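You operate a simulated robot arm through the tools that you are given. There is no shell and no other tool.

You run a simulated robot arm. Do the job below in one go: nothing can be reset, and whatever is moved stays where it is left.

Task
Set the chart drum to the hour on the display.
Fine: lift the pen first; pen down and cover on at the end.
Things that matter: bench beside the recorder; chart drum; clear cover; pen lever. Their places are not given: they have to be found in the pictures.

The check looks at the end state, three seconds after you hand in, the way a careful person would. Anything else that was tipped, shoved, dropped, spilled or broken makes it a failure. Lids that push on must go on centred and level and be pressed home; caps that screw on are set level and turned clockwise until they are tight.

Robot
A 7-joint arm with a two-finger parallel gripper, fixed in place. Base frame: the origin is on the floor under the middle of its stand, x ahead of it, y to its left, z up. Units: cm, rad, N and s.
With the tool pointing down near the work surface it reaches from about 38 to 88 cm from the base axis. Its first joint turns from -2.897 to 2.897 rad. Payload 3.43 kg.
The tool frame sits at the grasp point between the pads (the TCP): z along the fingers, y along the line on which they close. The tips reach 3.4 cm beyond it. Largest opening 12.8 cm; finger width 2.4, thickness 1.2; the body of the gripper, 4.8 by 13 cm, starts 9.6 cm behind the TCP.
Orientation is that of the tool frame in the base frame, as a unit quaternion [w, x, y, z]. With the fingers straight down and closing along the base's y, the tool's x points along the base's -x, its y along +y and its z along -z.

Tools
- The arm moves only by the tool send_rows. Its argument "moves" is one flat list of numbers, 6 for each row, row after row: the shift along the tool's x, y, z in cm, then the turn, a rotation vector about the tool's x, y, z in rad. In form: [dx, dy, dz, ax, ay, az, dx, dy, dz, ax, ay, az, ...]. A call has 1 to 20 rows; each row is the pose to reach, as a shift and turn from the pose commanded when the call began, along the tool's axes at that moment. "claw" is the gripper command, from -1 (shut) to 1 (fully open), values between in proportion, set as the call begins (left out, the last holds). Rows are played at 5 a second. More than 5 cm and 0.15 rad between two rows, or a gripper value outside its range, and nothing of the call is played. A pose out of reach is approached as far as the arm can. The call stops where the force on the tool passes 40 N (or 10 N more than at its start, if that is more) or the arm is blocked; 0.2 s more then pass. Each finger travels about 15.3 cm/s and halts on what it meets, pressing with about 39 N; the grip force reading is that of the motor and also rises with nothing between the fingers. The clock runs only during rows and for 0.2 s after the last one: add rows that repeat a pose to give the fingers time. It gives the time, the measured TCP pose, the force on the tool (base axes), the opening and the grip force at its end, in the units of the frame above (readings bear some noise), with the torque about the TCP (base axes, N m) and any sound that the robot's microphone picked up.
- Cameras (640 x 400 px; columns grow to the right, rows downward): "scene" is fixed at [5.12, 49.9, 165.69]; the picture's right is [0.34, -0.94, 0.00], its down [-0.91, -0.33, -0.26] and it looks along [0.24, 0.09, -0.97] (base axes); focal length 334 px, centre (320, 200). "wrist" rides on the gripper at [7.6, -1.1, -16] in the tool frame; the picture's right is [0.15, 0.99, 0.00], its down [-0.88, 0.13, -0.46] and it looks along [-0.45, 0.07, 0.89] (tool axes); focal length 234 px, centre (320, 200).
- get_image(camera): a new picture of that camera. The clock stands still meanwhile.
- measure_at(camera, pixels): there is no depth. For up to 12 entries [column, row, z] of the newest picture of that camera ("zoom" is the newest enlarged one), the place [x, y] in the base frame at which the ray of that pixel passes the height z, good to about 0.2 cm. The clock stands still meanwhile.
- zoom(camera, box): a new picture of the part [left, top, right, bottom] of that camera's present view, enlarged. The clock stands still meanwhile.
- sign_off(): hands the job in; it is judged then, once.

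Open the gripper and draw the arm clear of the work before you hand the job in, unless the task says otherwise.

The tools are called after "Emit:" as a command line: name --argument value ..., lists and objects as JSON in quotes. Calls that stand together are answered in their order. send_rows: Moves the arm, as the interface text tells. Its arguments: {"type":"object","properties":{"moves":{"type":"array","items":{"type":"number"}},"claw":{"type":"number"}},"required":["moves"]} The other tools are called the same way: get_image (camera) takes a picture; measure_at (camera, pixels) gives the place at which the rays of pixels pass given heights; zoom (camera, box) takes an enlarged picture of a part of a camera's view; sign_off () hands the job in.

At the start:

```text
time_s: 0.0
tcp_pos: [25.13, 46.19, 123.88]
tool_rot: [0.0, -0.001, 1.0, 0.0]
wrist_force: [-0.7, -0.4, 0.1]
torque: [0.04, 0.03, 0.01]
opening: 12.78
grasp_force: 0.0
```

scene: 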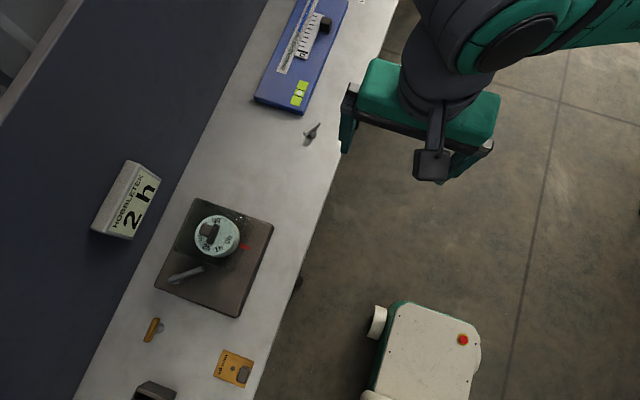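
wrist: 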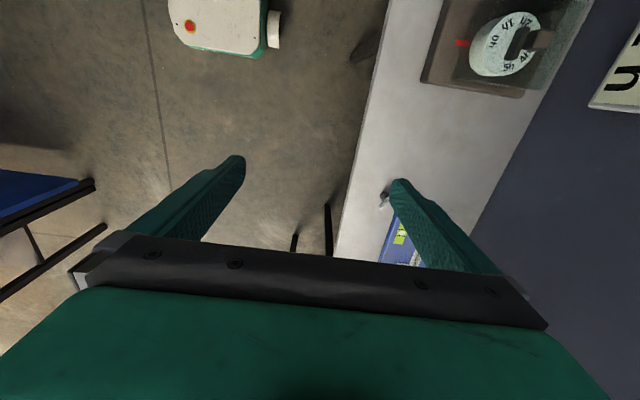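

I start by enlarging the scene around the recorder (near pixel 215,255) and the display (near 130,200).

Emit:
zoom --camera "scene" --box '[150, 190, 280, 320]'

Emit:
zoom --camera "scene" --box '[80, 150, 180, 250]'

Emit:
zoom --camera "wrist" --box '[410, 0, 640, 140]'

```text
3.08 times, centred on (215, 255) of scene
```

zoom: 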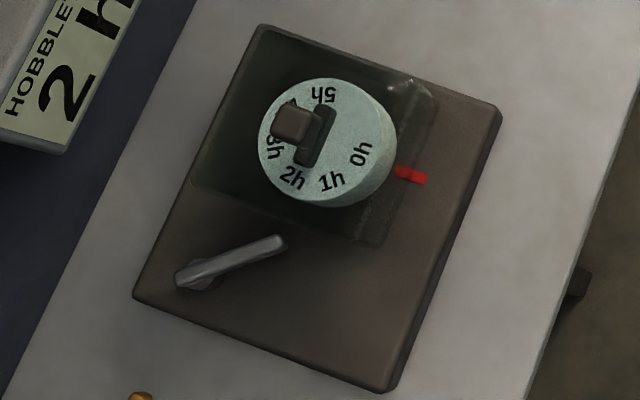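

```text
4.00 times, centred on (130, 200) of scene
```

zoom: 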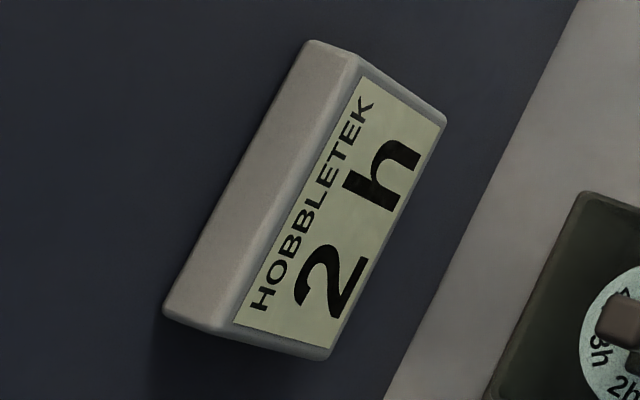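

```text
2.78 times, centred on (525, 70) of wrist
```

zoom: 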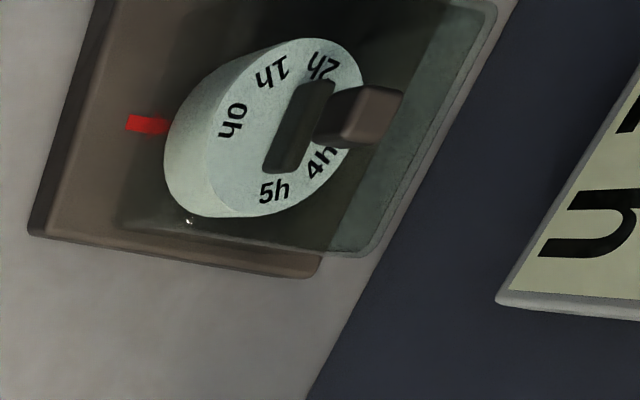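

The display says 2 h; the recorder has a clear cover with a knob over the drum, a red index mark, and a silver lever. I measure pixels of the recorder at several possible heights to begin fixing the bench height.

Emit:
measure_at --camera "scene" --pixels '[[215, 235, 80], [215, 235, 90], [215, 235, 100], [205, 200, 80], [273, 227, 80], [155, 284, 80], [236, 316, 80], [246, 247, 80]]'

Emit:
measure_at --camera "wrist" --pixels '[[463, 43, 70], [463, 43, 80], [463, 43, 90], [463, 43, 100]]'

Emit:
measure_at --camera "scene" --pixels '[[246, 247, 70], [246, 247, 80], [246, 247, 90], [246, 247, 100]]'

```text
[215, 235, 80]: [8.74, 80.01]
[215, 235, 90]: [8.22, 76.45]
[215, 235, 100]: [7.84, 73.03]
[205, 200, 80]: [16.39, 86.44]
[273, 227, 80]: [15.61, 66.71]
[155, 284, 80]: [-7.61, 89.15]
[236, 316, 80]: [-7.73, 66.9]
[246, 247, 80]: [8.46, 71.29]
```

```text
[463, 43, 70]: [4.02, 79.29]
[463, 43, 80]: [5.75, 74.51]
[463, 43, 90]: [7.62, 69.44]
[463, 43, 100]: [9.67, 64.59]
```

```text
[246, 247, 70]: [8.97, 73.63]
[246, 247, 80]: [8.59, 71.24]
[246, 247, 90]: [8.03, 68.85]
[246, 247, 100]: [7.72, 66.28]
```

The red mark intersects at about z≈92 from both cameras, with the recorder around (4, 75). I move the arm to about (-2, 70, 122) for a closer wrist view, staying high above everything.

Emit:
send_rows --moves '[2.7, 2.4, 0, 0, 0, 0, 5.4, 4.8, 0, 0, 0, 0, 8.1, 7.2, 0, 0, 0, 0, 10.8, 9.6, 0, 0, 0, 0, 13.5, 12, 0, 0, 0, 0, 16.2, 14.4, 0, 0, 0, 0, 18.9, 16.8, 0, 0, 0, 0, 21.6, 19.2, 0, 0, 0, 0, 24.3, 21.6, 0, 0, 0, 0, 27, 24, 0, 0, 0, 0, 27, 24, 0, 0, 0, 0]' --claw 1

```text
time_s: 2.4
tcp_pos: [-2.0, 70.33, 123.76]
tool_rot: [0.0, 0.0, 1.0, 0.001]
wrist_force: [0.4, 0.0, 0.1]
torque: [0.01, 0.01, -0.04]
opening: 12.82
grasp_force: 0.2
```

The arm reached (-2, 70.3, 123.8). Now I take pictures from both cameras.

Emit:
get_image --camera "wrist"

Emit:
get_image --camera "scene"

```text
taken
```

wrist: 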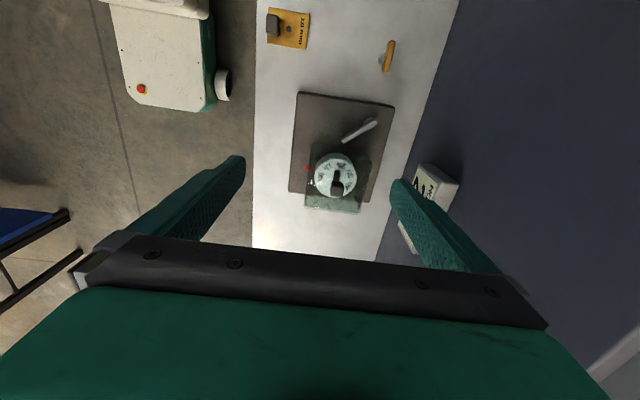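

```text
taken
```

scene: 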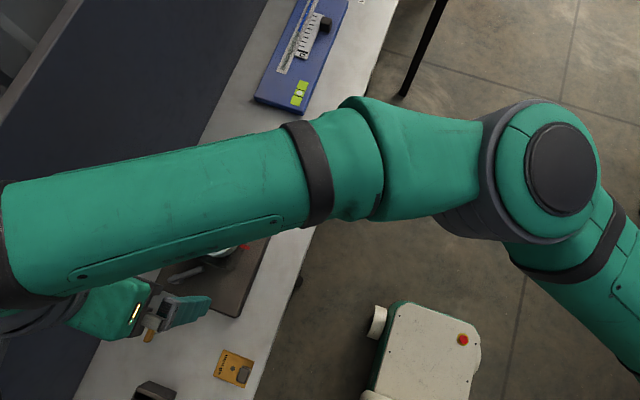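

The recorder is now at about (335,150) in the wrist picture. I enlarge it.

Emit:
zoom --camera "wrist" --box '[270, 80, 430, 220]'

Emit:
measure_at --camera "wrist" --pixels '[[308, 168, 80], [308, 168, 85], [308, 168, 90], [308, 168, 95], [254, 150, 90], [254, 150, 80]]'

```text
2.86 times, centred on (350, 150) of wrist
```

zoom: 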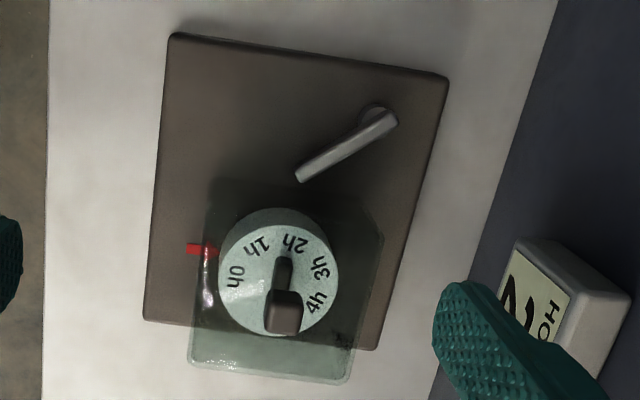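

```text
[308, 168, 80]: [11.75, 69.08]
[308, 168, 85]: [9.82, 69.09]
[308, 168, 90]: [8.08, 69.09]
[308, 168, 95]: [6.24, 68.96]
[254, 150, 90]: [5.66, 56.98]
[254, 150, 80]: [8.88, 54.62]
```

From both views the plate top is close to z=90 (red mark (8.05, 69)). I measure the main features in this enlarged picture at several heights.

Emit:
measure_at --camera "zoom" --pixels '[[170, 36, 90], [448, 76, 90], [375, 350, 90], [144, 320, 90], [187, 249, 90], [215, 250, 90], [280, 285, 90], [280, 285, 95], [283, 310, 98], [375, 115, 90], [385, 120, 94], [300, 175, 94]]'

Emit:
measure_at --camera "zoom" --pixels '[[187, 365, 90], [345, 383, 90], [383, 235, 96], [215, 182, 96], [236, 278, 95], [256, 245, 95], [295, 243, 95], [321, 266, 95], [315, 302, 95], [227, 284, 95], [338, 280, 95]]'

```text
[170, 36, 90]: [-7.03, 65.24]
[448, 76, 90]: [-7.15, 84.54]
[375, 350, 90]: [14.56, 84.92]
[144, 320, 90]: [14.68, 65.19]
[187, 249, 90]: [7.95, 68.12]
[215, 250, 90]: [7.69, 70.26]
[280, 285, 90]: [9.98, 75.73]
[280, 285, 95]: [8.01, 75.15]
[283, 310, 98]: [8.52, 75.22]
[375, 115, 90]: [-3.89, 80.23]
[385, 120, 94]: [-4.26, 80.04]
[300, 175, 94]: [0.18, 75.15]
```

```text
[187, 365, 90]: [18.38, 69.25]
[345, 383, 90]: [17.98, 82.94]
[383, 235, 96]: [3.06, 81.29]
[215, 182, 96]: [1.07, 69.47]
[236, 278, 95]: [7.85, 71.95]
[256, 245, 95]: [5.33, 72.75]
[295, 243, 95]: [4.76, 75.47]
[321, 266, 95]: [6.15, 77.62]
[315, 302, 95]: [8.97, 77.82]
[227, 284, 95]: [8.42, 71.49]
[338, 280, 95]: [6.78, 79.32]
```

The plate is axis-aligned, about x −7…14.6, y 65.2…84.9 at z≈90; the drum is near (7.8, 75.2) and the index mark lies on its −y side. I tilt the tool back by 0.5 rad to see the recorder obliquely and learn heights and how the pen lever works.

Emit:
send_rows --moves '[1.5, 0.4, 2.0, 0, -0.05, 0, 3.0, 0.8, 4.0, 0, -0.1, 0, 4.5, 1.2, 6.0, 0, -0.16, 0, 6.0, 1.6, 8.0, 0, -0.22, 0, 7.5, 2.0, 10.0, 0, -0.28, 0, 9.0, 2.4, 12.5, 0, -0.35, 0, 10.5, 2.7, 15.0, 0, -0.42, 0, 11.5, 2.7, 17.5, 0, -0.5, 0, 11.5, 2.7, 19.0, 0, -0.5, 0, 11.5, 2.7, 19.0, 0, -0.5, 0]'

Emit:
get_image --camera "wrist"

```text
time_s: 4.6
tcp_pos: [-13.44, 72.86, 104.82]
tool_rot: [0.248, 0.0, 0.969, 0.0]
wrist_force: [0.5, 0.9, -0.1]
torque: [0.01, -0.01, -0.03]
opening: 12.79
grasp_force: 0.0
```

```text
taken
```

wrist: 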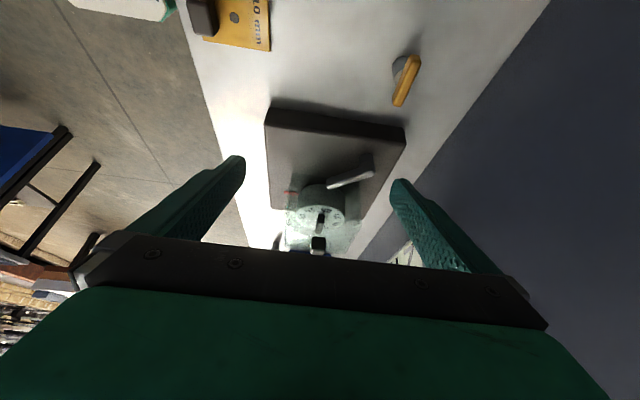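

The recorder is visible between the fingers near (330,190). I enlarge it.

Emit:
zoom --camera "wrist" --box '[255, 95, 415, 255]'

Emit:
zoom --camera "wrist" --box '[275, 145, 385, 255]'

```text
2.50 times, centred on (335, 175) of wrist
```

zoom: 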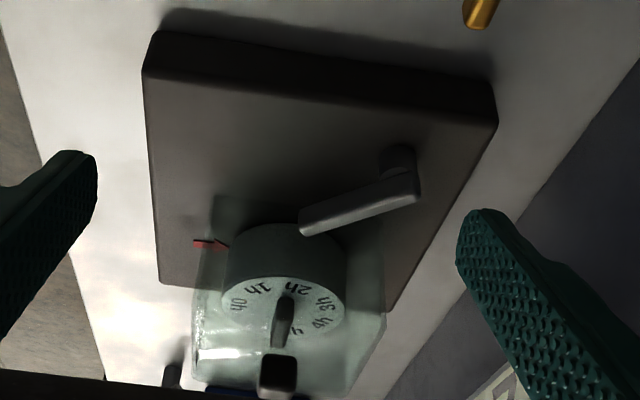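

```text
3.64 times, centred on (330, 200) of wrist
```

zoom: 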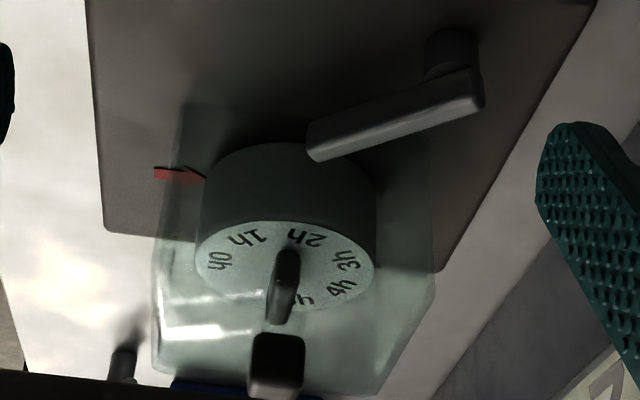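

I measure lever tip, pivot, cover knob and drum in this oblique view at several heights to triangulate with the earlier view.

Emit:
measure_at --camera "zoom" --pixels '[[315, 150, 92], [315, 150, 94], [315, 150, 96], [470, 90, 92], [470, 90, 94], [470, 90, 96], [284, 270, 94], [284, 270, 96], [284, 270, 98], [276, 360, 98], [276, 360, 100], [276, 360, 102]]'

Emit:
measure_at --camera "zoom" --pixels '[[155, 373, 96], [155, 373, 98], [155, 373, 100], [155, 373, 102], [375, 395, 98], [375, 395, 100], [102, 232, 90], [196, 240, 94], [196, 265, 94], [372, 265, 94]]'

Emit:
measure_at --camera "wrist" --pixels '[[266, 108, 84], [266, 108, 86], [266, 108, 88], [266, 108, 90], [272, 128, 84], [272, 128, 86]]'

```text
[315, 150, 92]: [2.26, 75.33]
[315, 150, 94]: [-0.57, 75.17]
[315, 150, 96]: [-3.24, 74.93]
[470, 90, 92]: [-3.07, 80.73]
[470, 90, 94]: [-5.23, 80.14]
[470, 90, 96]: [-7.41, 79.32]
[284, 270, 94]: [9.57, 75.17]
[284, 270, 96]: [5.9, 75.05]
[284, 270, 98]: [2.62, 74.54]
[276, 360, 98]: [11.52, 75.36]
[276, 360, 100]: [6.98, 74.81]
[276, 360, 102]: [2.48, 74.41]
```

```text
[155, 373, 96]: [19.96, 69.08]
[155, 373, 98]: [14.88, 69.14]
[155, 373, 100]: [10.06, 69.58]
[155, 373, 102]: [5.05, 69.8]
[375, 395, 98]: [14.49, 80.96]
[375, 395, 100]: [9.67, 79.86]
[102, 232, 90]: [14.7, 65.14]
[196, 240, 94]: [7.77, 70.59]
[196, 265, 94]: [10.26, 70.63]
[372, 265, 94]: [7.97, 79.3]
```

```text
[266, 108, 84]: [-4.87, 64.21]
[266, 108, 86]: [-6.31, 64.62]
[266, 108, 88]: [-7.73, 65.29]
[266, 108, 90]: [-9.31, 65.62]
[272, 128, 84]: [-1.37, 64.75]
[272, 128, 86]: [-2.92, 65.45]
```

Plate top z≈90, bench ≈87, lever ≈93, drum top ≈95, cover top ≈98.5 with a knob to ≈100. Next I measure bench edges and neighbouring objects in the scene picture at bench height.

Emit:
measure_at --camera "scene" --pixels '[[265, 0, 87], [185, 165, 87], [75, 398, 87], [398, 0, 87], [330, 180, 87], [256, 398, 87], [312, 130, 87], [306, 140, 87], [300, 113, 87], [253, 98, 87], [152, 330, 87], [235, 368, 87]]'

Emit:
get_image --camera "scene"

```text
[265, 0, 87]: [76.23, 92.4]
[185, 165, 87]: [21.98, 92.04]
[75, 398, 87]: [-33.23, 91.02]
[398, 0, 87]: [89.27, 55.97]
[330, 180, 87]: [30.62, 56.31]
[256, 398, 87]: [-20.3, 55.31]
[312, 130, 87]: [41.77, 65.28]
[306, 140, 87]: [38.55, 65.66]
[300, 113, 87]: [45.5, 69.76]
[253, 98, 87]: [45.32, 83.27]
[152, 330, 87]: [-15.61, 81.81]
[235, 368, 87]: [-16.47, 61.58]
```

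```text
taken
```

scene: 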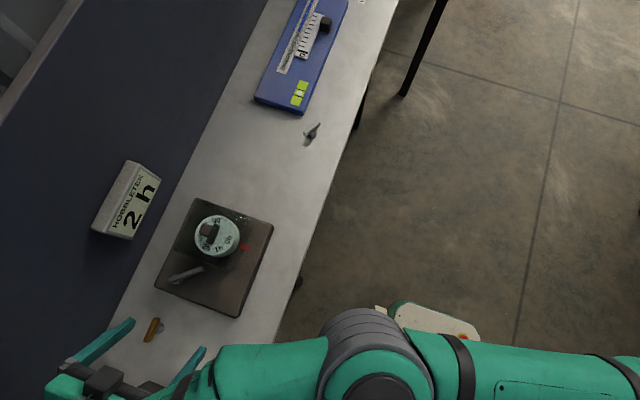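

The bench spans y≈56–92 and is free between the recorder (x<15) and the small silver peg (x≈38–42), so the cover can go near (25, 75). First I look at the lever from the robot's side: straighten the tool, then yaw it by +90°.

Emit:
send_rows --moves '[-1.85, -1.4, -0.4, 0, 0.06, 0, -3.7, -2.8, -0.8, 0, 0.12, 0, -5.6, -4.1, -1.2, 0, 0.19, 0, -7.4, -5.5, -1.6, 0, 0.25, 0, -9.3, -6.8, -2.0, 0, 0.31, 0, -11.1, -8.2, -2.5, 0, 0.37, 0, -13, -9.6, -2.9, 0, 0.44, 0, -14.8, -10.9, -3.3, 0, 0.5, 0, -14.8, -10.9, -3.3, 0, 0.5, 0]'

Emit:
send_rows --moves '[0, 0, 0, 0, 0, -0.13, 0, 0, 0, 0, 0, -0.26, 0, 0, 0, 0, 0, -0.39, 0, 0, 0, 0, 0, -0.52, 0, 0, 0, 0, 0, -0.65, 0, 0, 0, 0, 0, -0.78, 0, 0, 0, 0, 0, -0.91, 0, 0, 0, 0, 0, -1.04, 0, 0, 0, 0, 0, -1.17, 0, 0, 0, 0, 0, -1.3, 0, 0, 0, 0, 0, -1.43, 0, 0, 0, 0, 0, -1.5708, 0, 0, 0, 0, 0, -1.5708]'

```text
time_s: 6.6
tcp_pos: [-1.99, 61.9, 114.88]
tool_rot: [0.0, -0.001, 1.0, 0.0]
wrist_force: [0.6, -1.2, 0.5]
torque: [-0.01, 0.01, 0.01]
opening: 12.79
grasp_force: 0.2
```

```text
time_s: 9.4
tcp_pos: [-1.97, 61.94, 114.93]
tool_rot: [0.0, 0.708, -0.706, 0.0]
wrist_force: [-0.6, 0.5, 0.1]
torque: [0.01, 0.02, 0.0]
opening: 12.8
grasp_force: 0.1
```

The tool is yawed so the camera now sits on the −y side. I tilt by −0.5 rad about tool y, lower a little and look.

Emit:
send_rows --moves '[0, 0, 1.2, 0, -0.07, 0, 0, 0, 2.4, 0, -0.14, 0, 0, 0, 3.6, 0, -0.21, 0, 0, 0, 4.8, 0, -0.28, 0, 0, 0, 6.0, 0, -0.35, 0, 0, 0, 7.2, 0, -0.42, 0, 0, 0, 8.4, 0, -0.49, 0, 0, 0, 9.5, 0, -0.55, 0, 0, 0, 9.5, 0, -0.55, 0]'

Emit:
get_image --camera "wrist"

```text
time_s: 11.4
tcp_pos: [-2.05, 62.0, 105.32]
tool_rot: [-0.193, 0.68, -0.68, -0.193]
wrist_force: [0.7, 0.4, -0.1]
torque: [-0.01, 0.04, -0.01]
opening: 12.8
grasp_force: 0.0
```

```text
taken
```

wrist: 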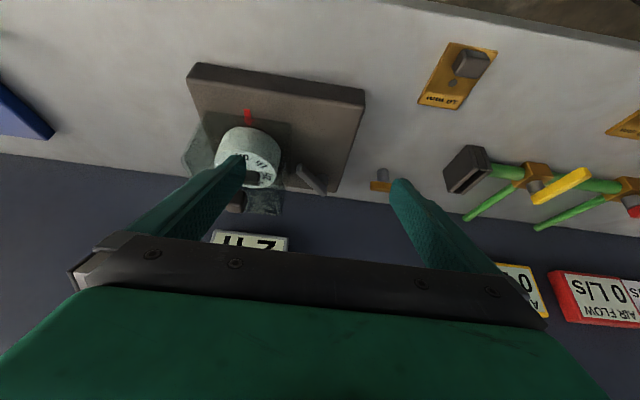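

The lever is at about (310,178) in this view. I enlarge the recorder and lever.

Emit:
zoom --camera "wrist" --box '[180, 100, 380, 225]'

Emit:
zoom --camera "wrist" --box '[270, 140, 350, 210]'

Emit:
zoom --camera "wrist" --box '[185, 100, 285, 220]'

```text
3.20 times, centred on (280, 162) of wrist
```

zoom: 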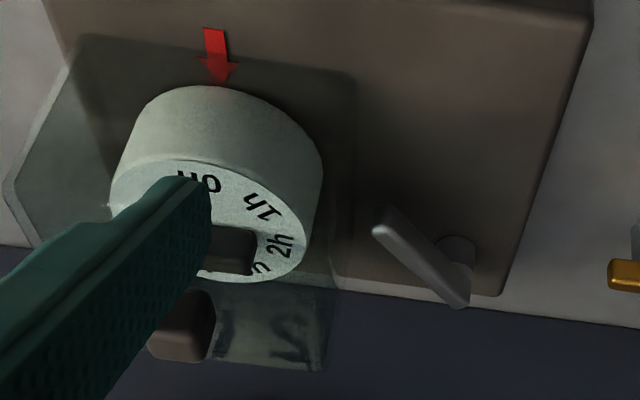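

```text
5.71 times, centred on (310, 175) of wrist
```

zoom: 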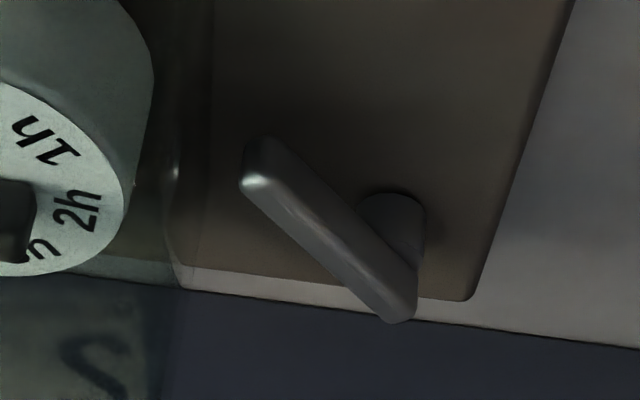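

```text
3.33 times, centred on (235, 160) of wrist
```

zoom: 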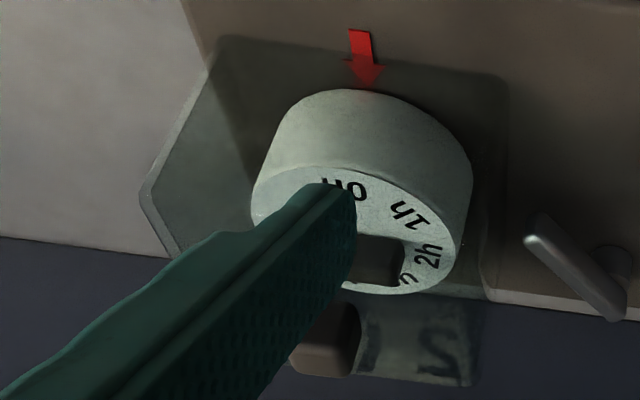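

I re-take the lever close-up to measure its ends at several heights in this view.

Emit:
zoom --camera "wrist" --box '[280, 145, 340, 205]'

Emit:
measure_at --camera "wrist" --pixels '[[298, 174, 92], [298, 174, 93], [298, 174, 94], [324, 197, 92], [324, 197, 93], [324, 197, 94], [324, 182, 90], [324, 182, 91]]'

```text
6.67 times, centred on (310, 175) of wrist
```

zoom: 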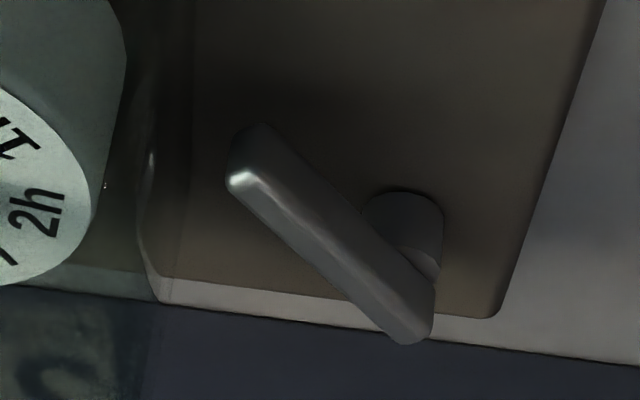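

```text
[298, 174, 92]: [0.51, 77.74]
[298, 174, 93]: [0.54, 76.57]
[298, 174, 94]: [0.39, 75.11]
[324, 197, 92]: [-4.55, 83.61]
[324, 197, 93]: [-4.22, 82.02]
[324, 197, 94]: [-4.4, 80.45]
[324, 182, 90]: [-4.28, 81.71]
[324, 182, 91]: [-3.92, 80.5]
```

Lever is horizontal at z≈93–94, pivot on a post near (-4, 80), tip near (0.3, 75.1), so it most likely swings about the vertical post. I measure the cover's rim and the drum in this view before approaching.

Emit:
zoom --camera "wrist" --box '[175, 95, 335, 225]'

```text
3.08 times, centred on (255, 160) of wrist
```

zoom: 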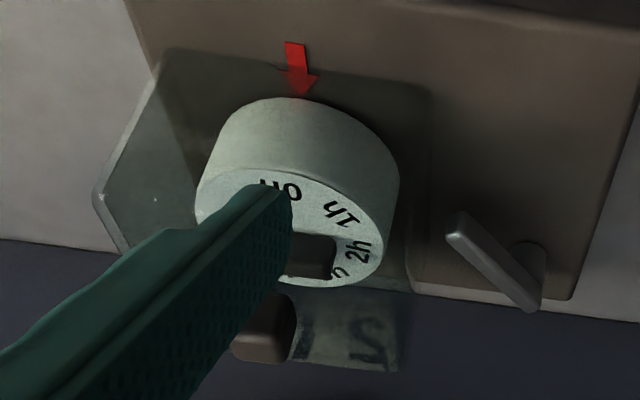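

Emit:
measure_at --camera "zoom" --pixels '[[165, 50, 90], [432, 88, 90], [405, 290, 90], [95, 190, 98.5], [405, 375, 98.5], [290, 42, 90], [304, 97, 90], [266, 326, 100], [266, 326, 101], [410, 280, 90]]'

```text
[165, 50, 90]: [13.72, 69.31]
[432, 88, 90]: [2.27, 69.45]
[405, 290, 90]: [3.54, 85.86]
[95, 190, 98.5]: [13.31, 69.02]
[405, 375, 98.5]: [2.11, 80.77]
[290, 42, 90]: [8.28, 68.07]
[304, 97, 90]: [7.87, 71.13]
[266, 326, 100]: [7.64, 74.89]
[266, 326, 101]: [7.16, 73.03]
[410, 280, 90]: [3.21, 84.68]
```

The cover spans x≈2.1–13.7, y≈69.2–80.9, knob centre ≈(7.7, 75). I straighten the tool and go to above the lever's middle at z≈110, then yaw to close across the lever.

Emit:
send_rows --moves '[-1.9, -0.05, 0.5, 0, 0.07, 0, -3.9, -0.1, 1.0, 0, 0.14, 0, -5.8, -0.2, 1.5, 0, 0.21, 0, -7.8, -0.2, 2.0, 0, 0.28, 0, -9.7, -0.3, 2.5, 0, 0.35, 0, -11.6, -0.3, 3.0, 0, 0.42, 0, -13.6, -0.4, 3.5, 0, 0.49, 0, -15.5, -0.45, 4.0, 0, 0.55, 0, -15.5, -0.45, 4.0, 0, 0.55, 0]'

Emit:
send_rows --moves '[0, 0, 0, 0, 0, -0.12, 0, 0, 0, 0, 0, -0.24, 0, 0, 0, 0, 0, -0.36, 0, 0, 0, 0, 0, -0.48, 0, 0, 0, 0, 0, -0.6, 0, 0, 0, 0, 0, -0.733, 0, 0, 0, 0, 0, -0.733]' --claw -0.5

Emit:
get_image --camera "wrist"

```text
time_s: 13.4
tcp_pos: [-1.52, 77.32, 110.01]
tool_rot: [0.0, 0.708, -0.707, 0.0]
wrist_force: [0.0, 0.0, -0.1]
torque: [-0.01, 0.0, 0.01]
opening: 12.82
grasp_force: 0.1
```

```text
time_s: 15.0
tcp_pos: [-1.63, 77.31, 110.05]
tool_rot: [0.0, 0.823, -0.569, 0.0]
wrist_force: [1.3, 0.4, 0.4]
torque: [0.02, 0.0, 0.01]
opening: 3.19
grasp_force: 0.1
out of reach, approached as far as the arm can: row 4, 5, 6, 7
```

```text
taken
```

wrist: 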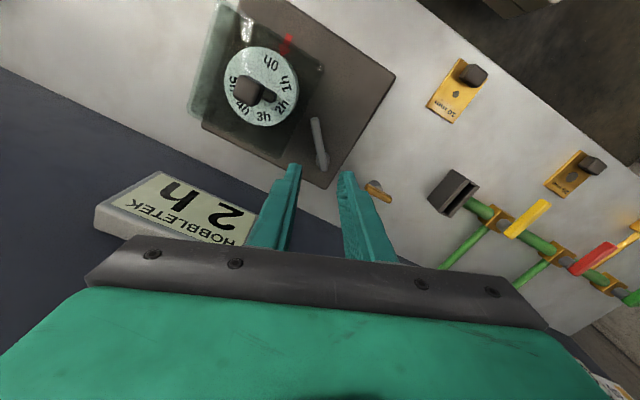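

The yaw stopped at about 111° (joint limit), so I will use the opposite yaw (about −48°) instead. I turn the tool back clockwise in two steps, staying at z=110.

Emit:
send_rows --moves '[0, 0, 0, 0, 0, 0.14, 0, 0, 0, 0, 0, 0.28, 0, 0, 0, 0, 0, 0.42, 0, 0, 0, 0, 0, 0.56, 0, 0, 0, 0, 0, 0.7, 0, 0, 0, 0, 0, 0.84, 0, 0, 0, 0, 0, 0.98, 0, 0, 0, 0, 0, 1.12, 0, 0, 0, 0, 0, 1.26, 0, 0, 0, 0, 0, 1.4, 0, 0, 0, 0, 0, 1.4]'

```text
time_s: 17.4
tcp_pos: [-1.62, 77.28, 110.11]
tool_rot: [0.0, -0.261, 0.965, 0.0]
wrist_force: [-0.9, 0.7, 0.0]
torque: [0.01, -0.02, 0.0]
opening: 3.22
grasp_force: 0.1
```

Yaw is now ≈30°. I turn a further 1.367 rad to ψ≈−48° and look.

Emit:
send_rows --moves '[0, 0, 0, 0, 0, 0.137, 0, 0, 0, 0, 0, 0.274, 0, 0, 0, 0, 0, 0.41, 0, 0, 0, 0, 0, 0.547, 0, 0, 0, 0, 0, 0.684, 0, 0, 0, 0, 0, 0.82, 0, 0, 0, 0, 0, 0.957, 0, 0, 0, 0, 0, 1.094, 0, 0, 0, 0, 0, 1.23, 0, 0, 0, 0, 0, 1.367, 0, 0, 0, 0, 0, 1.367]'

Emit:
get_image --camera "wrist"

Emit:
get_image --camera "scene"

```text
time_s: 19.8
tcp_pos: [-1.51, 77.35, 110.18]
tool_rot: [0.0, 0.407, 0.913, 0.0]
wrist_force: [0.3, -0.1, -0.7]
torque: [-0.02, 0.0, 0.0]
opening: 3.2
grasp_force: 0.1
```

```text
taken
```

wrist: 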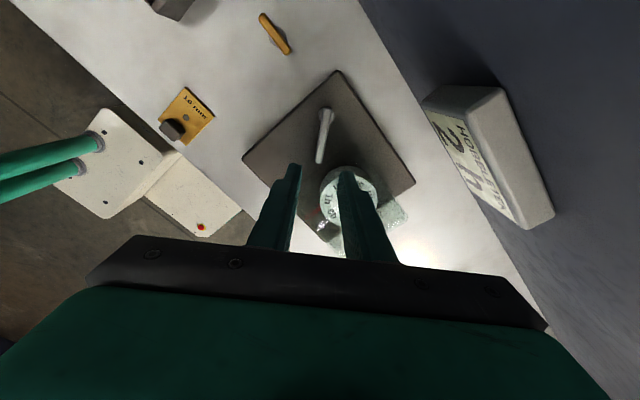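

```text
taken
```

scene: 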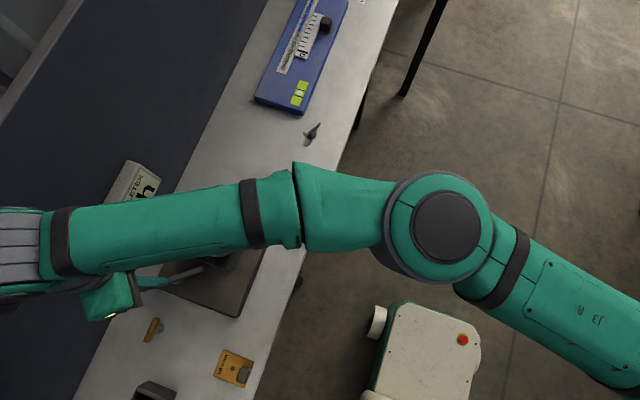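

The lever now lies nearly along the picture's vertical at (322,138). I enlarge it to check alignment.

Emit:
zoom --camera "wrist" --box '[260, 80, 400, 240]'

Emit:
zoom --camera "wrist" --box '[290, 95, 360, 170]'

```text
2.50 times, centred on (330, 160) of wrist
```

zoom: 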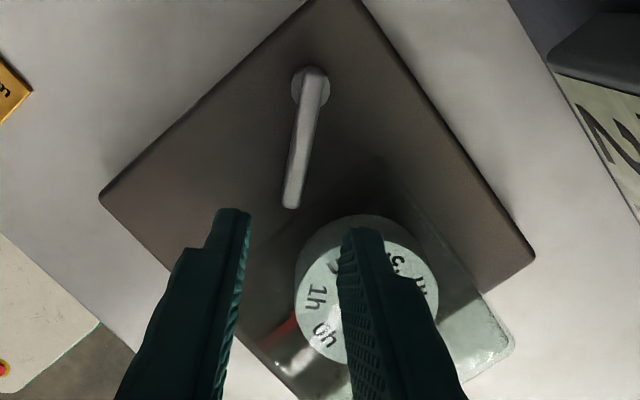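

```text
5.33 times, centred on (325, 132) of wrist
```

zoom: 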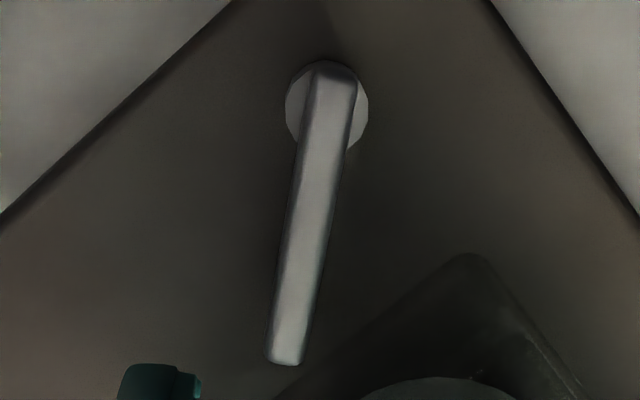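

The round post is at zoom pixel (327,107), the arm's end at (287,360). I measure these at the arm's height.

Emit:
measure_at --camera "zoom" --pixels '[[327, 107, 92], [327, 107, 93], [287, 360, 93.7], [333, 70, 93.7], [289, 215, 93.7], [335, 220, 93.7], [312, 217, 93.7], [268, 355, 93.7], [306, 360, 93.7]]'

```text
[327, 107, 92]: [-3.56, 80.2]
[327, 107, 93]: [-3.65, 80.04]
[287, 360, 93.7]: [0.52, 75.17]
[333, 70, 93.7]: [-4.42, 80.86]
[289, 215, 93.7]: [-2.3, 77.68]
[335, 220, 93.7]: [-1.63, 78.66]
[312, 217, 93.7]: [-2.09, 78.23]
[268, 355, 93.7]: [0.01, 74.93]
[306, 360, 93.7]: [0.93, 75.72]
```

The lever runs from (−4.4, 80.9) to (0.5, 75.2) with its post at (−3.6, 80.1). I shift the grasp a bit toward the post for clearance from the cover, set the opening to 2.4 cm, and descend to z≈100 to check.

Emit:
send_rows --moves '[0.5, 0.05, 0, 0, 0, 0.01, 1.0, 0.1, 0, 0, 0, 0.019, 1.0, 0.1, 2, 0, 0, 0.019, 1.0, 0.1, 4, 0, 0, 0.019, 1.0, 0.1, 6, 0, 0, 0.019, 1.0, 0.1, 8, 0, 0, 0.019, 1.0, 0.1, 10, 0, 0, 0.019, 1.0, 0.1, 10, 0, 0, 0.019]' --claw -0.62

Emit:
get_image --camera "wrist"

Emit:
zoom --camera "wrist" --box '[240, 80, 400, 240]'

```text
time_s: 21.6
tcp_pos: [-2.21, 78.08, 100.03]
tool_rot: [0.0, 0.415, 0.91, 0.0]
wrist_force: [-0.1, -0.7, 0.0]
torque: [-0.02, -0.01, -0.01]
opening: 2.46
grasp_force: 0.0
```

```text
taken
```

wrist: 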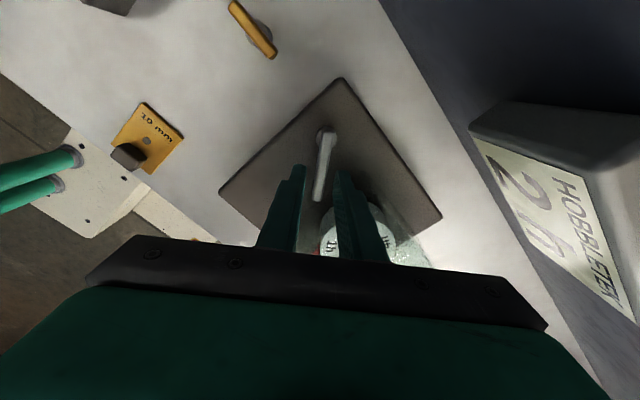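

```text
2.50 times, centred on (320, 160) of wrist
```

zoom: 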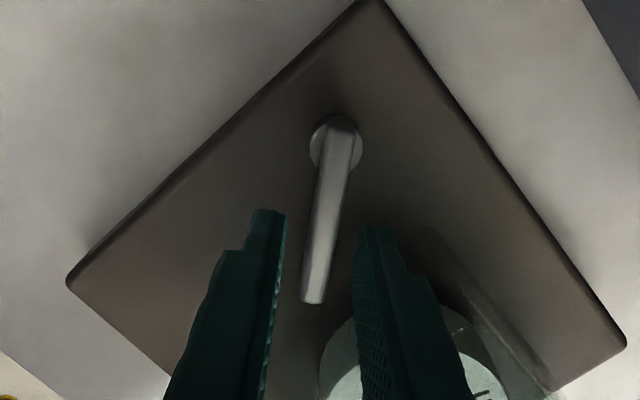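

The arm sits between the fingers with clearance from the cover corner. I descend 5.8 cm more so the tips are just above the plate, then close gently around the lever.

Emit:
send_rows --moves '[0, 0, 1, 0, 0, 0, 0, 0, 2, 0, 0, 0, 0, 0, 3, 0, 0, 0, 0, 0, 4, 0, 0, 0, 0, 0, 5, 0, 0, 0, 0, 0, 5.7, 0, 0, 0, 0, 0, 5.7, 0, 0, 0]'

Emit:
get_image --camera "wrist"

Emit:
zoom --camera "wrist" --box '[240, 80, 420, 240]'

```text
time_s: 23.2
tcp_pos: [-2.25, 78.21, 94.32]
tool_rot: [0.0, 0.415, 0.91, 0.0]
wrist_force: [-0.7, -0.1, 0.3]
torque: [-0.03, -0.01, -0.01]
opening: 2.43
grasp_force: 0.1
```

```text
taken
```

wrist: 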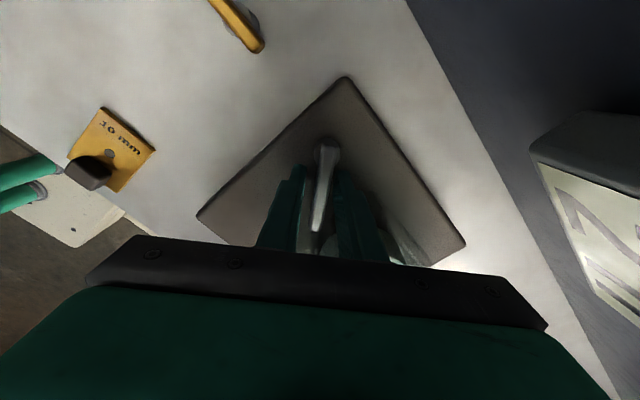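

```text
2.50 times, centred on (330, 160) of wrist
```

zoom: 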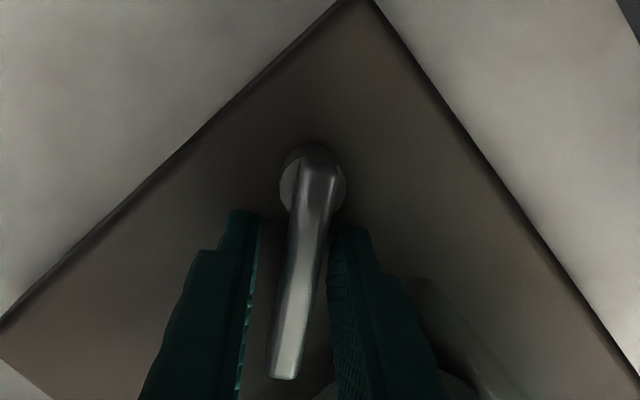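

The lever is between the fingers, slightly nearer the right one. I shift 0.25 cm along tool y and close to about 1.35 cm so the lever is caged, not squeezed.

Emit:
send_rows --moves '[0, 0.25, 0, 0, 0, 0, 0, 0.25, 0, 0, 0, 0]' --claw -0.79

```text
time_s: 23.8
tcp_pos: [-2.0, 78.35, 94.31]
tool_rot: [0.0, 0.414, 0.91, 0.0]
wrist_force: [0.4, 0.0, -0.3]
torque: [-0.01, 0.01, 0.05]
opening: 1.36
grasp_force: 0.0
```

The cage is at 1.36 cm with no force. I now try a small clockwise swing (away from the cover) about the post, 0.2 rad, and read the forces.

Emit:
send_rows --moves '[0.003, -0.12, 0, 0, 0, 0.05, 0.012, -0.24, 0, 0, 0, 0.1, 0.027, -0.36, 0, 0, 0, 0.15, 0.048, -0.477, 0, 0, 0, 0.2, 0.048, -0.477, 0, 0, 0, 0.2]'

Emit:
zoom --camera "wrist" --box '[240, 80, 420, 240]'

```text
time_s: 25.0
tcp_pos: [-2.35, 77.94, 94.32]
tool_rot: [0.0, 0.504, 0.864, 0.0]
wrist_force: [1.4, -0.1, -0.9]
torque: [-0.01, 0.12, -0.03]
opening: 1.48
grasp_force: 0.8
```

```text
2.50 times, centred on (330, 160) of wrist
```

zoom: 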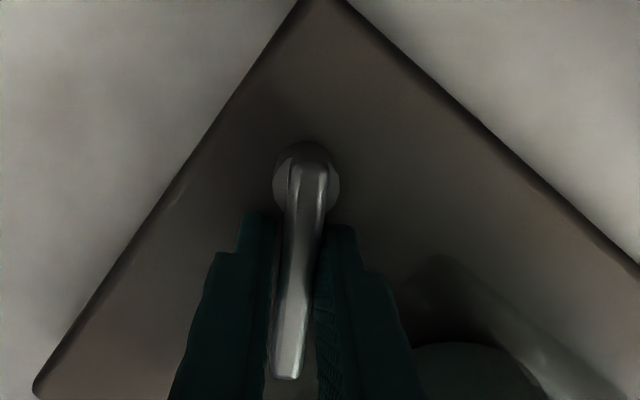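

The lever followed the tool (its direction in the picture stayed the same while the plate turned), with only ~1.4 N. I keep swinging clockwise by another 0.5 rad, watching for a stop.

Emit:
send_rows --moves '[0.003, -0.125, 0, 0, 0, 0.05, 0.012, -0.249, 0, 0, 0, 0.1, 0.028, -0.372, 0, 0, 0, 0.15, 0.05, -0.495, 0, 0, 0, 0.2, 0.077, -0.616, 0, 0, 0, 0.25, 0.111, -0.736, 0, 0, 0, 0.3, 0.151, -0.854, 0, 0, 0, 0.35, 0.197, -0.97, 0, 0, 0, 0.4, 0.248, -1.083, 0, 0, 0, 0.45, 0.305, -1.194, 0, 0, 0, 0.5, 0.305, -1.194, 0, 0, 0, 0.5]'

Emit:
zoom --camera "wrist" --box '[240, 80, 420, 240]'

```text
time_s: 27.4
tcp_pos: [-3.56, 77.69, 94.37]
tool_rot: [0.0, 0.701, 0.713, 0.0]
wrist_force: [0.3, -0.5, 0.1]
torque: [-0.02, -0.02, -0.03]
opening: 1.38
grasp_force: 0.5
```

```text
2.50 times, centred on (330, 160) of wrist
```

zoom: 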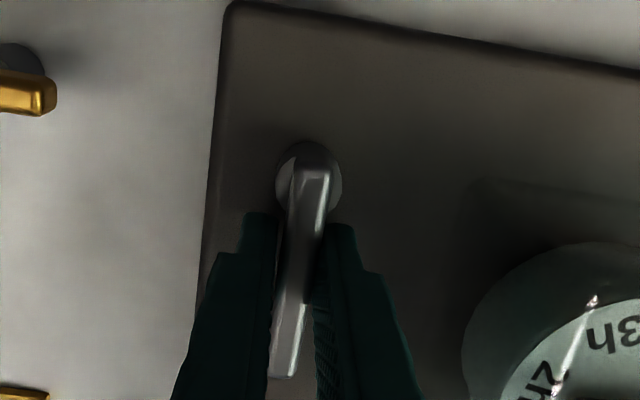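

The lever now points along −y with no resistance. I continue clockwise another 0.6 rad to look for its end stop.

Emit:
send_rows --moves '[0.003, -0.12, 0, 0, 0, 0.05, 0.012, -0.241, 0, 0, 0, 0.1, 0.027, -0.36, 0, 0, 0, 0.15, 0.048, -0.479, 0, 0, 0, 0.2, 0.075, -0.596, 0, 0, 0, 0.25, 0.108, -0.712, 0, 0, 0, 0.3, 0.146, -0.826, 0, 0, 0, 0.35, 0.19, -0.939, 0, 0, 0, 0.4, 0.24, -1.048, 0, 0, 0, 0.45, 0.295, -1.155, 0, 0, 0, 0.5, 0.356, -1.26, 0, 0, 0, 0.55, 0.421, -1.361, 0, 0, 0, 0.6, 0.421, -1.361, 0, 0, 0, 0.6]'

Emit:
zoom --camera "wrist" --box '[240, 80, 420, 240]'

```text
time_s: 29.3
tcp_pos: [-3.66, 77.91, 94.23]
tool_rot: [0.002, 0.835, 0.551, 0.005]
wrist_force: [16.0, -7.6, 0.1]
torque: [-0.28, -0.02, 0.38]
opening: 2.54
grasp_force: 10.5
stopped in row 9: the force on the tool passed its limit at 41 N (the readings are from after the stop); the commanded pose is now the measured one
```

```text
2.50 times, centred on (330, 160) of wrist
```

zoom: 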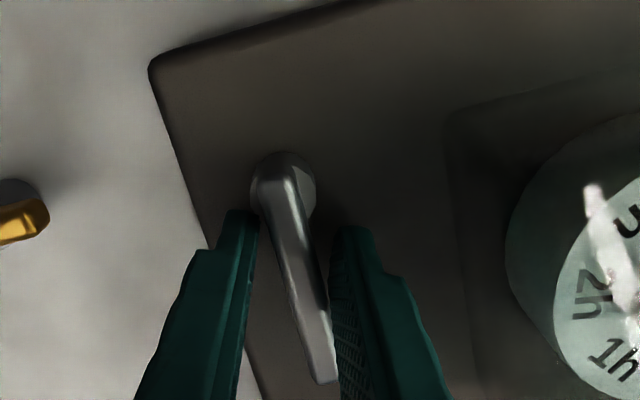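

At about 46° of swing the lever hit its stop (force 41 N, call halted); that should be the lifted position. I open the fingers to relieve the load and rise straight up to look.

Emit:
send_rows --moves '[0, 0, 0, 0, 0, 0, 0, 0, 0, 0, 0, 0, 0, 0, 0, 0, 0, 0]' --claw -0.4

Emit:
send_rows --moves '[0, 0, -2, 0, 0, 0, 0, 0, -4, 0, 0, 0, 0, 0, -6, 0, 0, 0, 0, 0, -8, 0, 0, 0, 0, 0, -10, 0, 0, 0, 0, 0, -12, 0, 0, 0, 0, 0, -14, 0, 0, 0, 0, 0, -16, 0, 0, 0, 0, 0, -16, 0, 0, 0]'

Emit:
get_image --camera "wrist"

```text
time_s: 30.1
tcp_pos: [-4.04, 77.99, 94.26]
tool_rot: [0.0, 0.834, 0.552, 0.005]
wrist_force: [-1.0, 0.7, 0.2]
torque: [0.01, 0.03, -0.02]
opening: 3.83
grasp_force: 0.0
```

```text
time_s: 32.1
tcp_pos: [-4.12, 77.85, 110.49]
tool_rot: [0.001, 0.834, 0.552, 0.003]
wrist_force: [-0.6, 0.2, -0.2]
torque: [-0.03, 0.03, -0.04]
opening: 3.84
grasp_force: 0.0
```

```text
taken
```

wrist: 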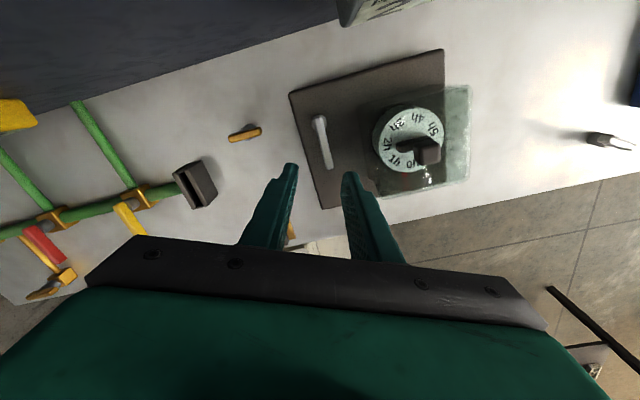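

The lever now stands near (322,140) pointing toward −y. I enlarge the recorder from here.

Emit:
zoom --camera "wrist" --box '[280, 40, 480, 215]'

Emit:
zoom --camera "wrist" --box '[355, 75, 475, 205]'

```text
2.29 times, centred on (380, 128) of wrist
```

zoom: 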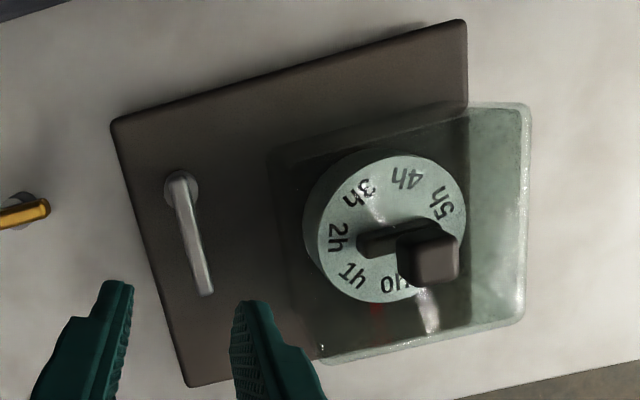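

```text
3.08 times, centred on (415, 140) of wrist
```

zoom: 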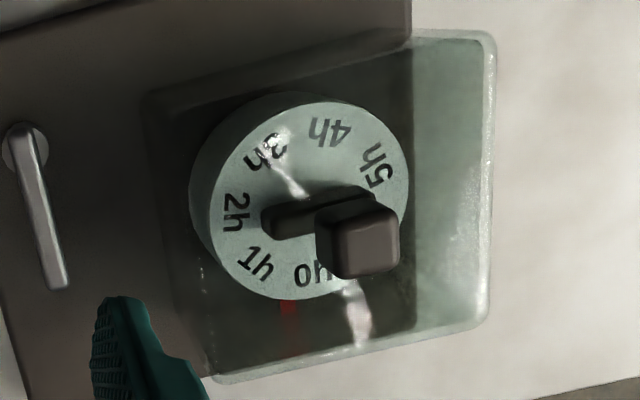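

I measure the lever in its new position and the cover knob's top outline.

Emit:
measure_at --camera "zoom" --pixels '[[20, 130, 93.7], [59, 288, 93.7], [22, 148, 92], [366, 248, 100.5], [345, 222, 100.5], [398, 218, 100.5], [398, 275, 100.5], [345, 277, 100.5], [220, 382, 98.5], [490, 318, 98.5], [490, 35, 98.5]]'

```text
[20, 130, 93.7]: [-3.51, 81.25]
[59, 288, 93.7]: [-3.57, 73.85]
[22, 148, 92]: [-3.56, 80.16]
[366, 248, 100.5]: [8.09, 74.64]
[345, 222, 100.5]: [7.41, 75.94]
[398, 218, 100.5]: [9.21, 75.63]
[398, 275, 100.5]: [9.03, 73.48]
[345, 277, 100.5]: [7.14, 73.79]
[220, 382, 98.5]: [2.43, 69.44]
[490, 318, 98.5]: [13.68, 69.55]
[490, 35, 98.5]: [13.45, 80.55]
```

The lever rests at exactly −90° (pointing −y, tip (−3.6, 73.9)): pen lifted. The cover knob is ~2 cm square at about (7.9, 75), top ≈101. I move above it with yaw back to 0.

Emit:
send_rows --moves '[0.144, 0.809, -0.1, 0, 0, -0.1317, 0.288, 1.617, -0.2, 0, 0, -0.2634, 0.432, 2.426, -0.3, 0, 0, -0.3951, 0.576, 3.235, -0.4, 0, 0, -0.5268, 0.72, 4.043, -0.5, 0, 0, -0.6585, 0.864, 4.852, -0.6, 0, 0, -0.7902, 1.008, 5.661, -0.7, 0, 0, -0.9219, 1.152, 6.469, -0.8, 0, 0, -1.0536, 1.296, 7.278, -0.9, 0, 0, -1.1853, 1.44, 8.087, -1.0, 0, 0, -1.317, 1.584, 8.895, -1.1, 0, 0, -1.4487, 1.728, 9.704, -1.2, 0, 0, -1.5804, 1.872, 10.513, -1.3, 0, 0, -1.7121, 2.016, 11.32, -1.4, 0, 0, -1.8438, 2.16, 12.13, -1.5, 0, 0, -1.976, 2.16, 12.13, -1.5, 0, 0, -1.976]' --claw -0.3

Emit:
get_image --camera "wrist"

Emit:
zoom --camera "wrist" --box '[250, 60, 410, 240]'

```text
time_s: 35.5
tcp_pos: [7.85, 75.15, 111.92]
tool_rot: [0.003, -0.003, 1.0, 0.001]
wrist_force: [-0.4, 0.1, -0.2]
torque: [-0.03, 0.0, -0.01]
opening: 4.48
grasp_force: 0.0
```

```text
taken
```

wrist: 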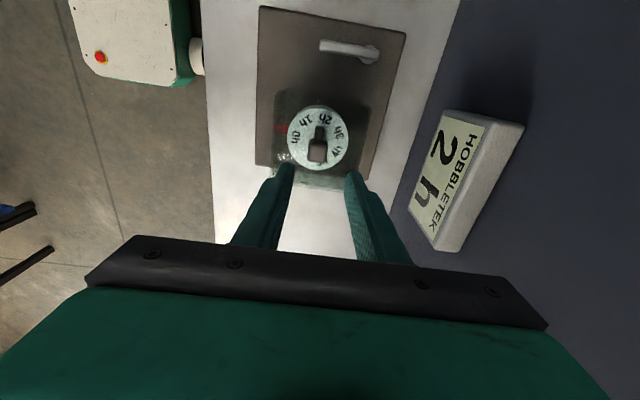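

```text
2.22 times, centred on (330, 150) of wrist
```

zoom: 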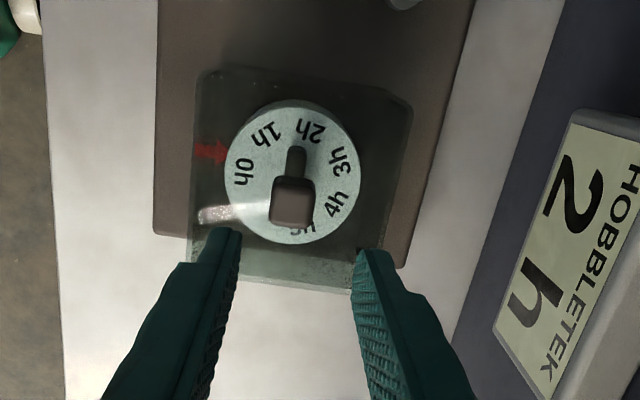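

The tool is centred over the knob at yaw 0. I measure the knob in this view and triangulate the display box (wrist (443,112),(408,208),(432,250); scene (132.5,237.5),(161,179)) so that I keep clear of it.

Emit:
measure_at --camera "zoom" --pixels '[[292, 205, 101], [274, 190, 101], [314, 190, 101], [270, 224, 101], [312, 226, 101], [292, 180, 98.5]]'

Emit:
measure_at --camera "wrist" --pixels '[[443, 112, 90], [443, 112, 95], [443, 112, 100], [408, 208, 90], [408, 208, 95], [408, 208, 100], [432, 250, 95], [432, 250, 100], [432, 250, 105]]'

Emit:
measure_at --camera "scene" --pixels '[[132.5, 237.5, 90], [132.5, 237.5, 95], [132.5, 237.5, 100], [161, 179, 90], [161, 179, 95], [161, 179, 100], [141, 169, 95], [141, 169, 100], [141, 169, 105]]'

```text
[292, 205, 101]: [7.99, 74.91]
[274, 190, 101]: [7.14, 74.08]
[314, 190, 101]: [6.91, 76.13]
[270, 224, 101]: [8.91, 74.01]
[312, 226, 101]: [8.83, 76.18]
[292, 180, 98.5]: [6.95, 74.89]
```

```text
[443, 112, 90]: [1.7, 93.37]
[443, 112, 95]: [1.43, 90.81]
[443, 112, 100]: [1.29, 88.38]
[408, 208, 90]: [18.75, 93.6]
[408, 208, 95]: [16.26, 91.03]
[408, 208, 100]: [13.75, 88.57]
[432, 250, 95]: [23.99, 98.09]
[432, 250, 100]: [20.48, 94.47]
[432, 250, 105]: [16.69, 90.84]
```

```text
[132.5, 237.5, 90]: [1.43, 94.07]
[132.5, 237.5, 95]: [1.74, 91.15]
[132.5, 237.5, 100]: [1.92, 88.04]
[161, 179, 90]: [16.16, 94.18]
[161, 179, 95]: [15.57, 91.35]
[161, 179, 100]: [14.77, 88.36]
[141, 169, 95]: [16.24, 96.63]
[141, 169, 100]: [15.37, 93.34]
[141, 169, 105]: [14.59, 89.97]
```

The knob's centre is ≈(7.95, 75.1); the display box begins around y≈88, z≥96, so it's clear. I descend 9.6 cm with a 4.5 cm opening so the tips straddle the knob just above the cover's top.

Emit:
send_rows --moves '[-0.1, 0, 1.5, 0, 0.006, 0, -0.1, 0, 3, 0, 0.006, 0, -0.1, 0, 4.5, 0, 0.006, 0, -0.1, 0, 6, 0, 0.006, 0, -0.1, 0, 7.5, 0, 0.006, 0, -0.1, 0, 8.6, 0, 0.006, 0, -0.1, 0, 9.5, 0, 0.006, 0, -0.1, 0, 9.5, 0, 0.006, 0]'

Emit:
get_image --camera "wrist"

Emit:
zoom --camera "wrist" --box '[240, 100, 400, 250]'

```text
time_s: 37.3
tcp_pos: [8.06, 75.3, 102.43]
tool_rot: [0.0, -0.002, 1.0, 0.002]
wrist_force: [-0.5, 0.0, 0.0]
torque: [0.01, 0.0, -0.01]
opening: 4.52
grasp_force: 0.0
```

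```text
taken
```

wrist: 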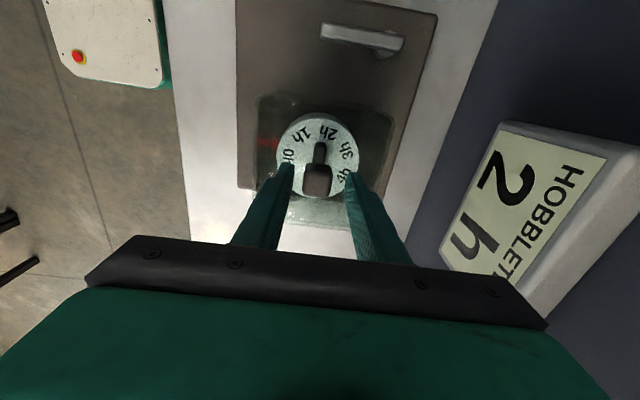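

```text
2.67 times, centred on (320, 175) of wrist
```

zoom: 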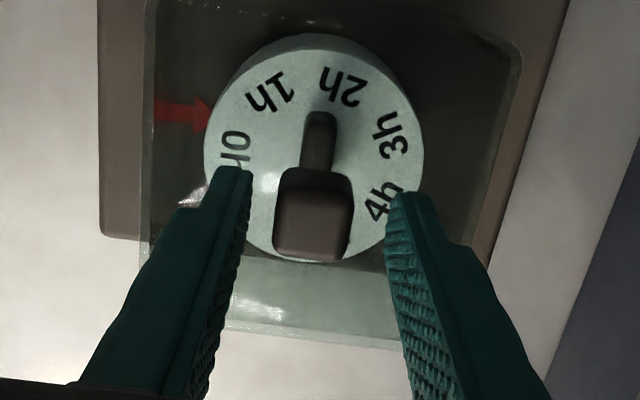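

The knob is centred between the tips. I close on it.

Emit:
send_rows --moves '[0, 0, 0, 0, 0, 0, 0, 0, 0, 0, 0, 0, 0, 0, 0, 0, 0, 0]' --claw -1

```text
time_s: 38.1
tcp_pos: [7.95, 75.23, 102.37]
tool_rot: [0.0, -0.001, 1.0, 0.0]
wrist_force: [-0.5, 0.0, 0.0]
torque: [-0.03, 0.02, 0.01]
opening: 2.32
grasp_force: 38.9
```

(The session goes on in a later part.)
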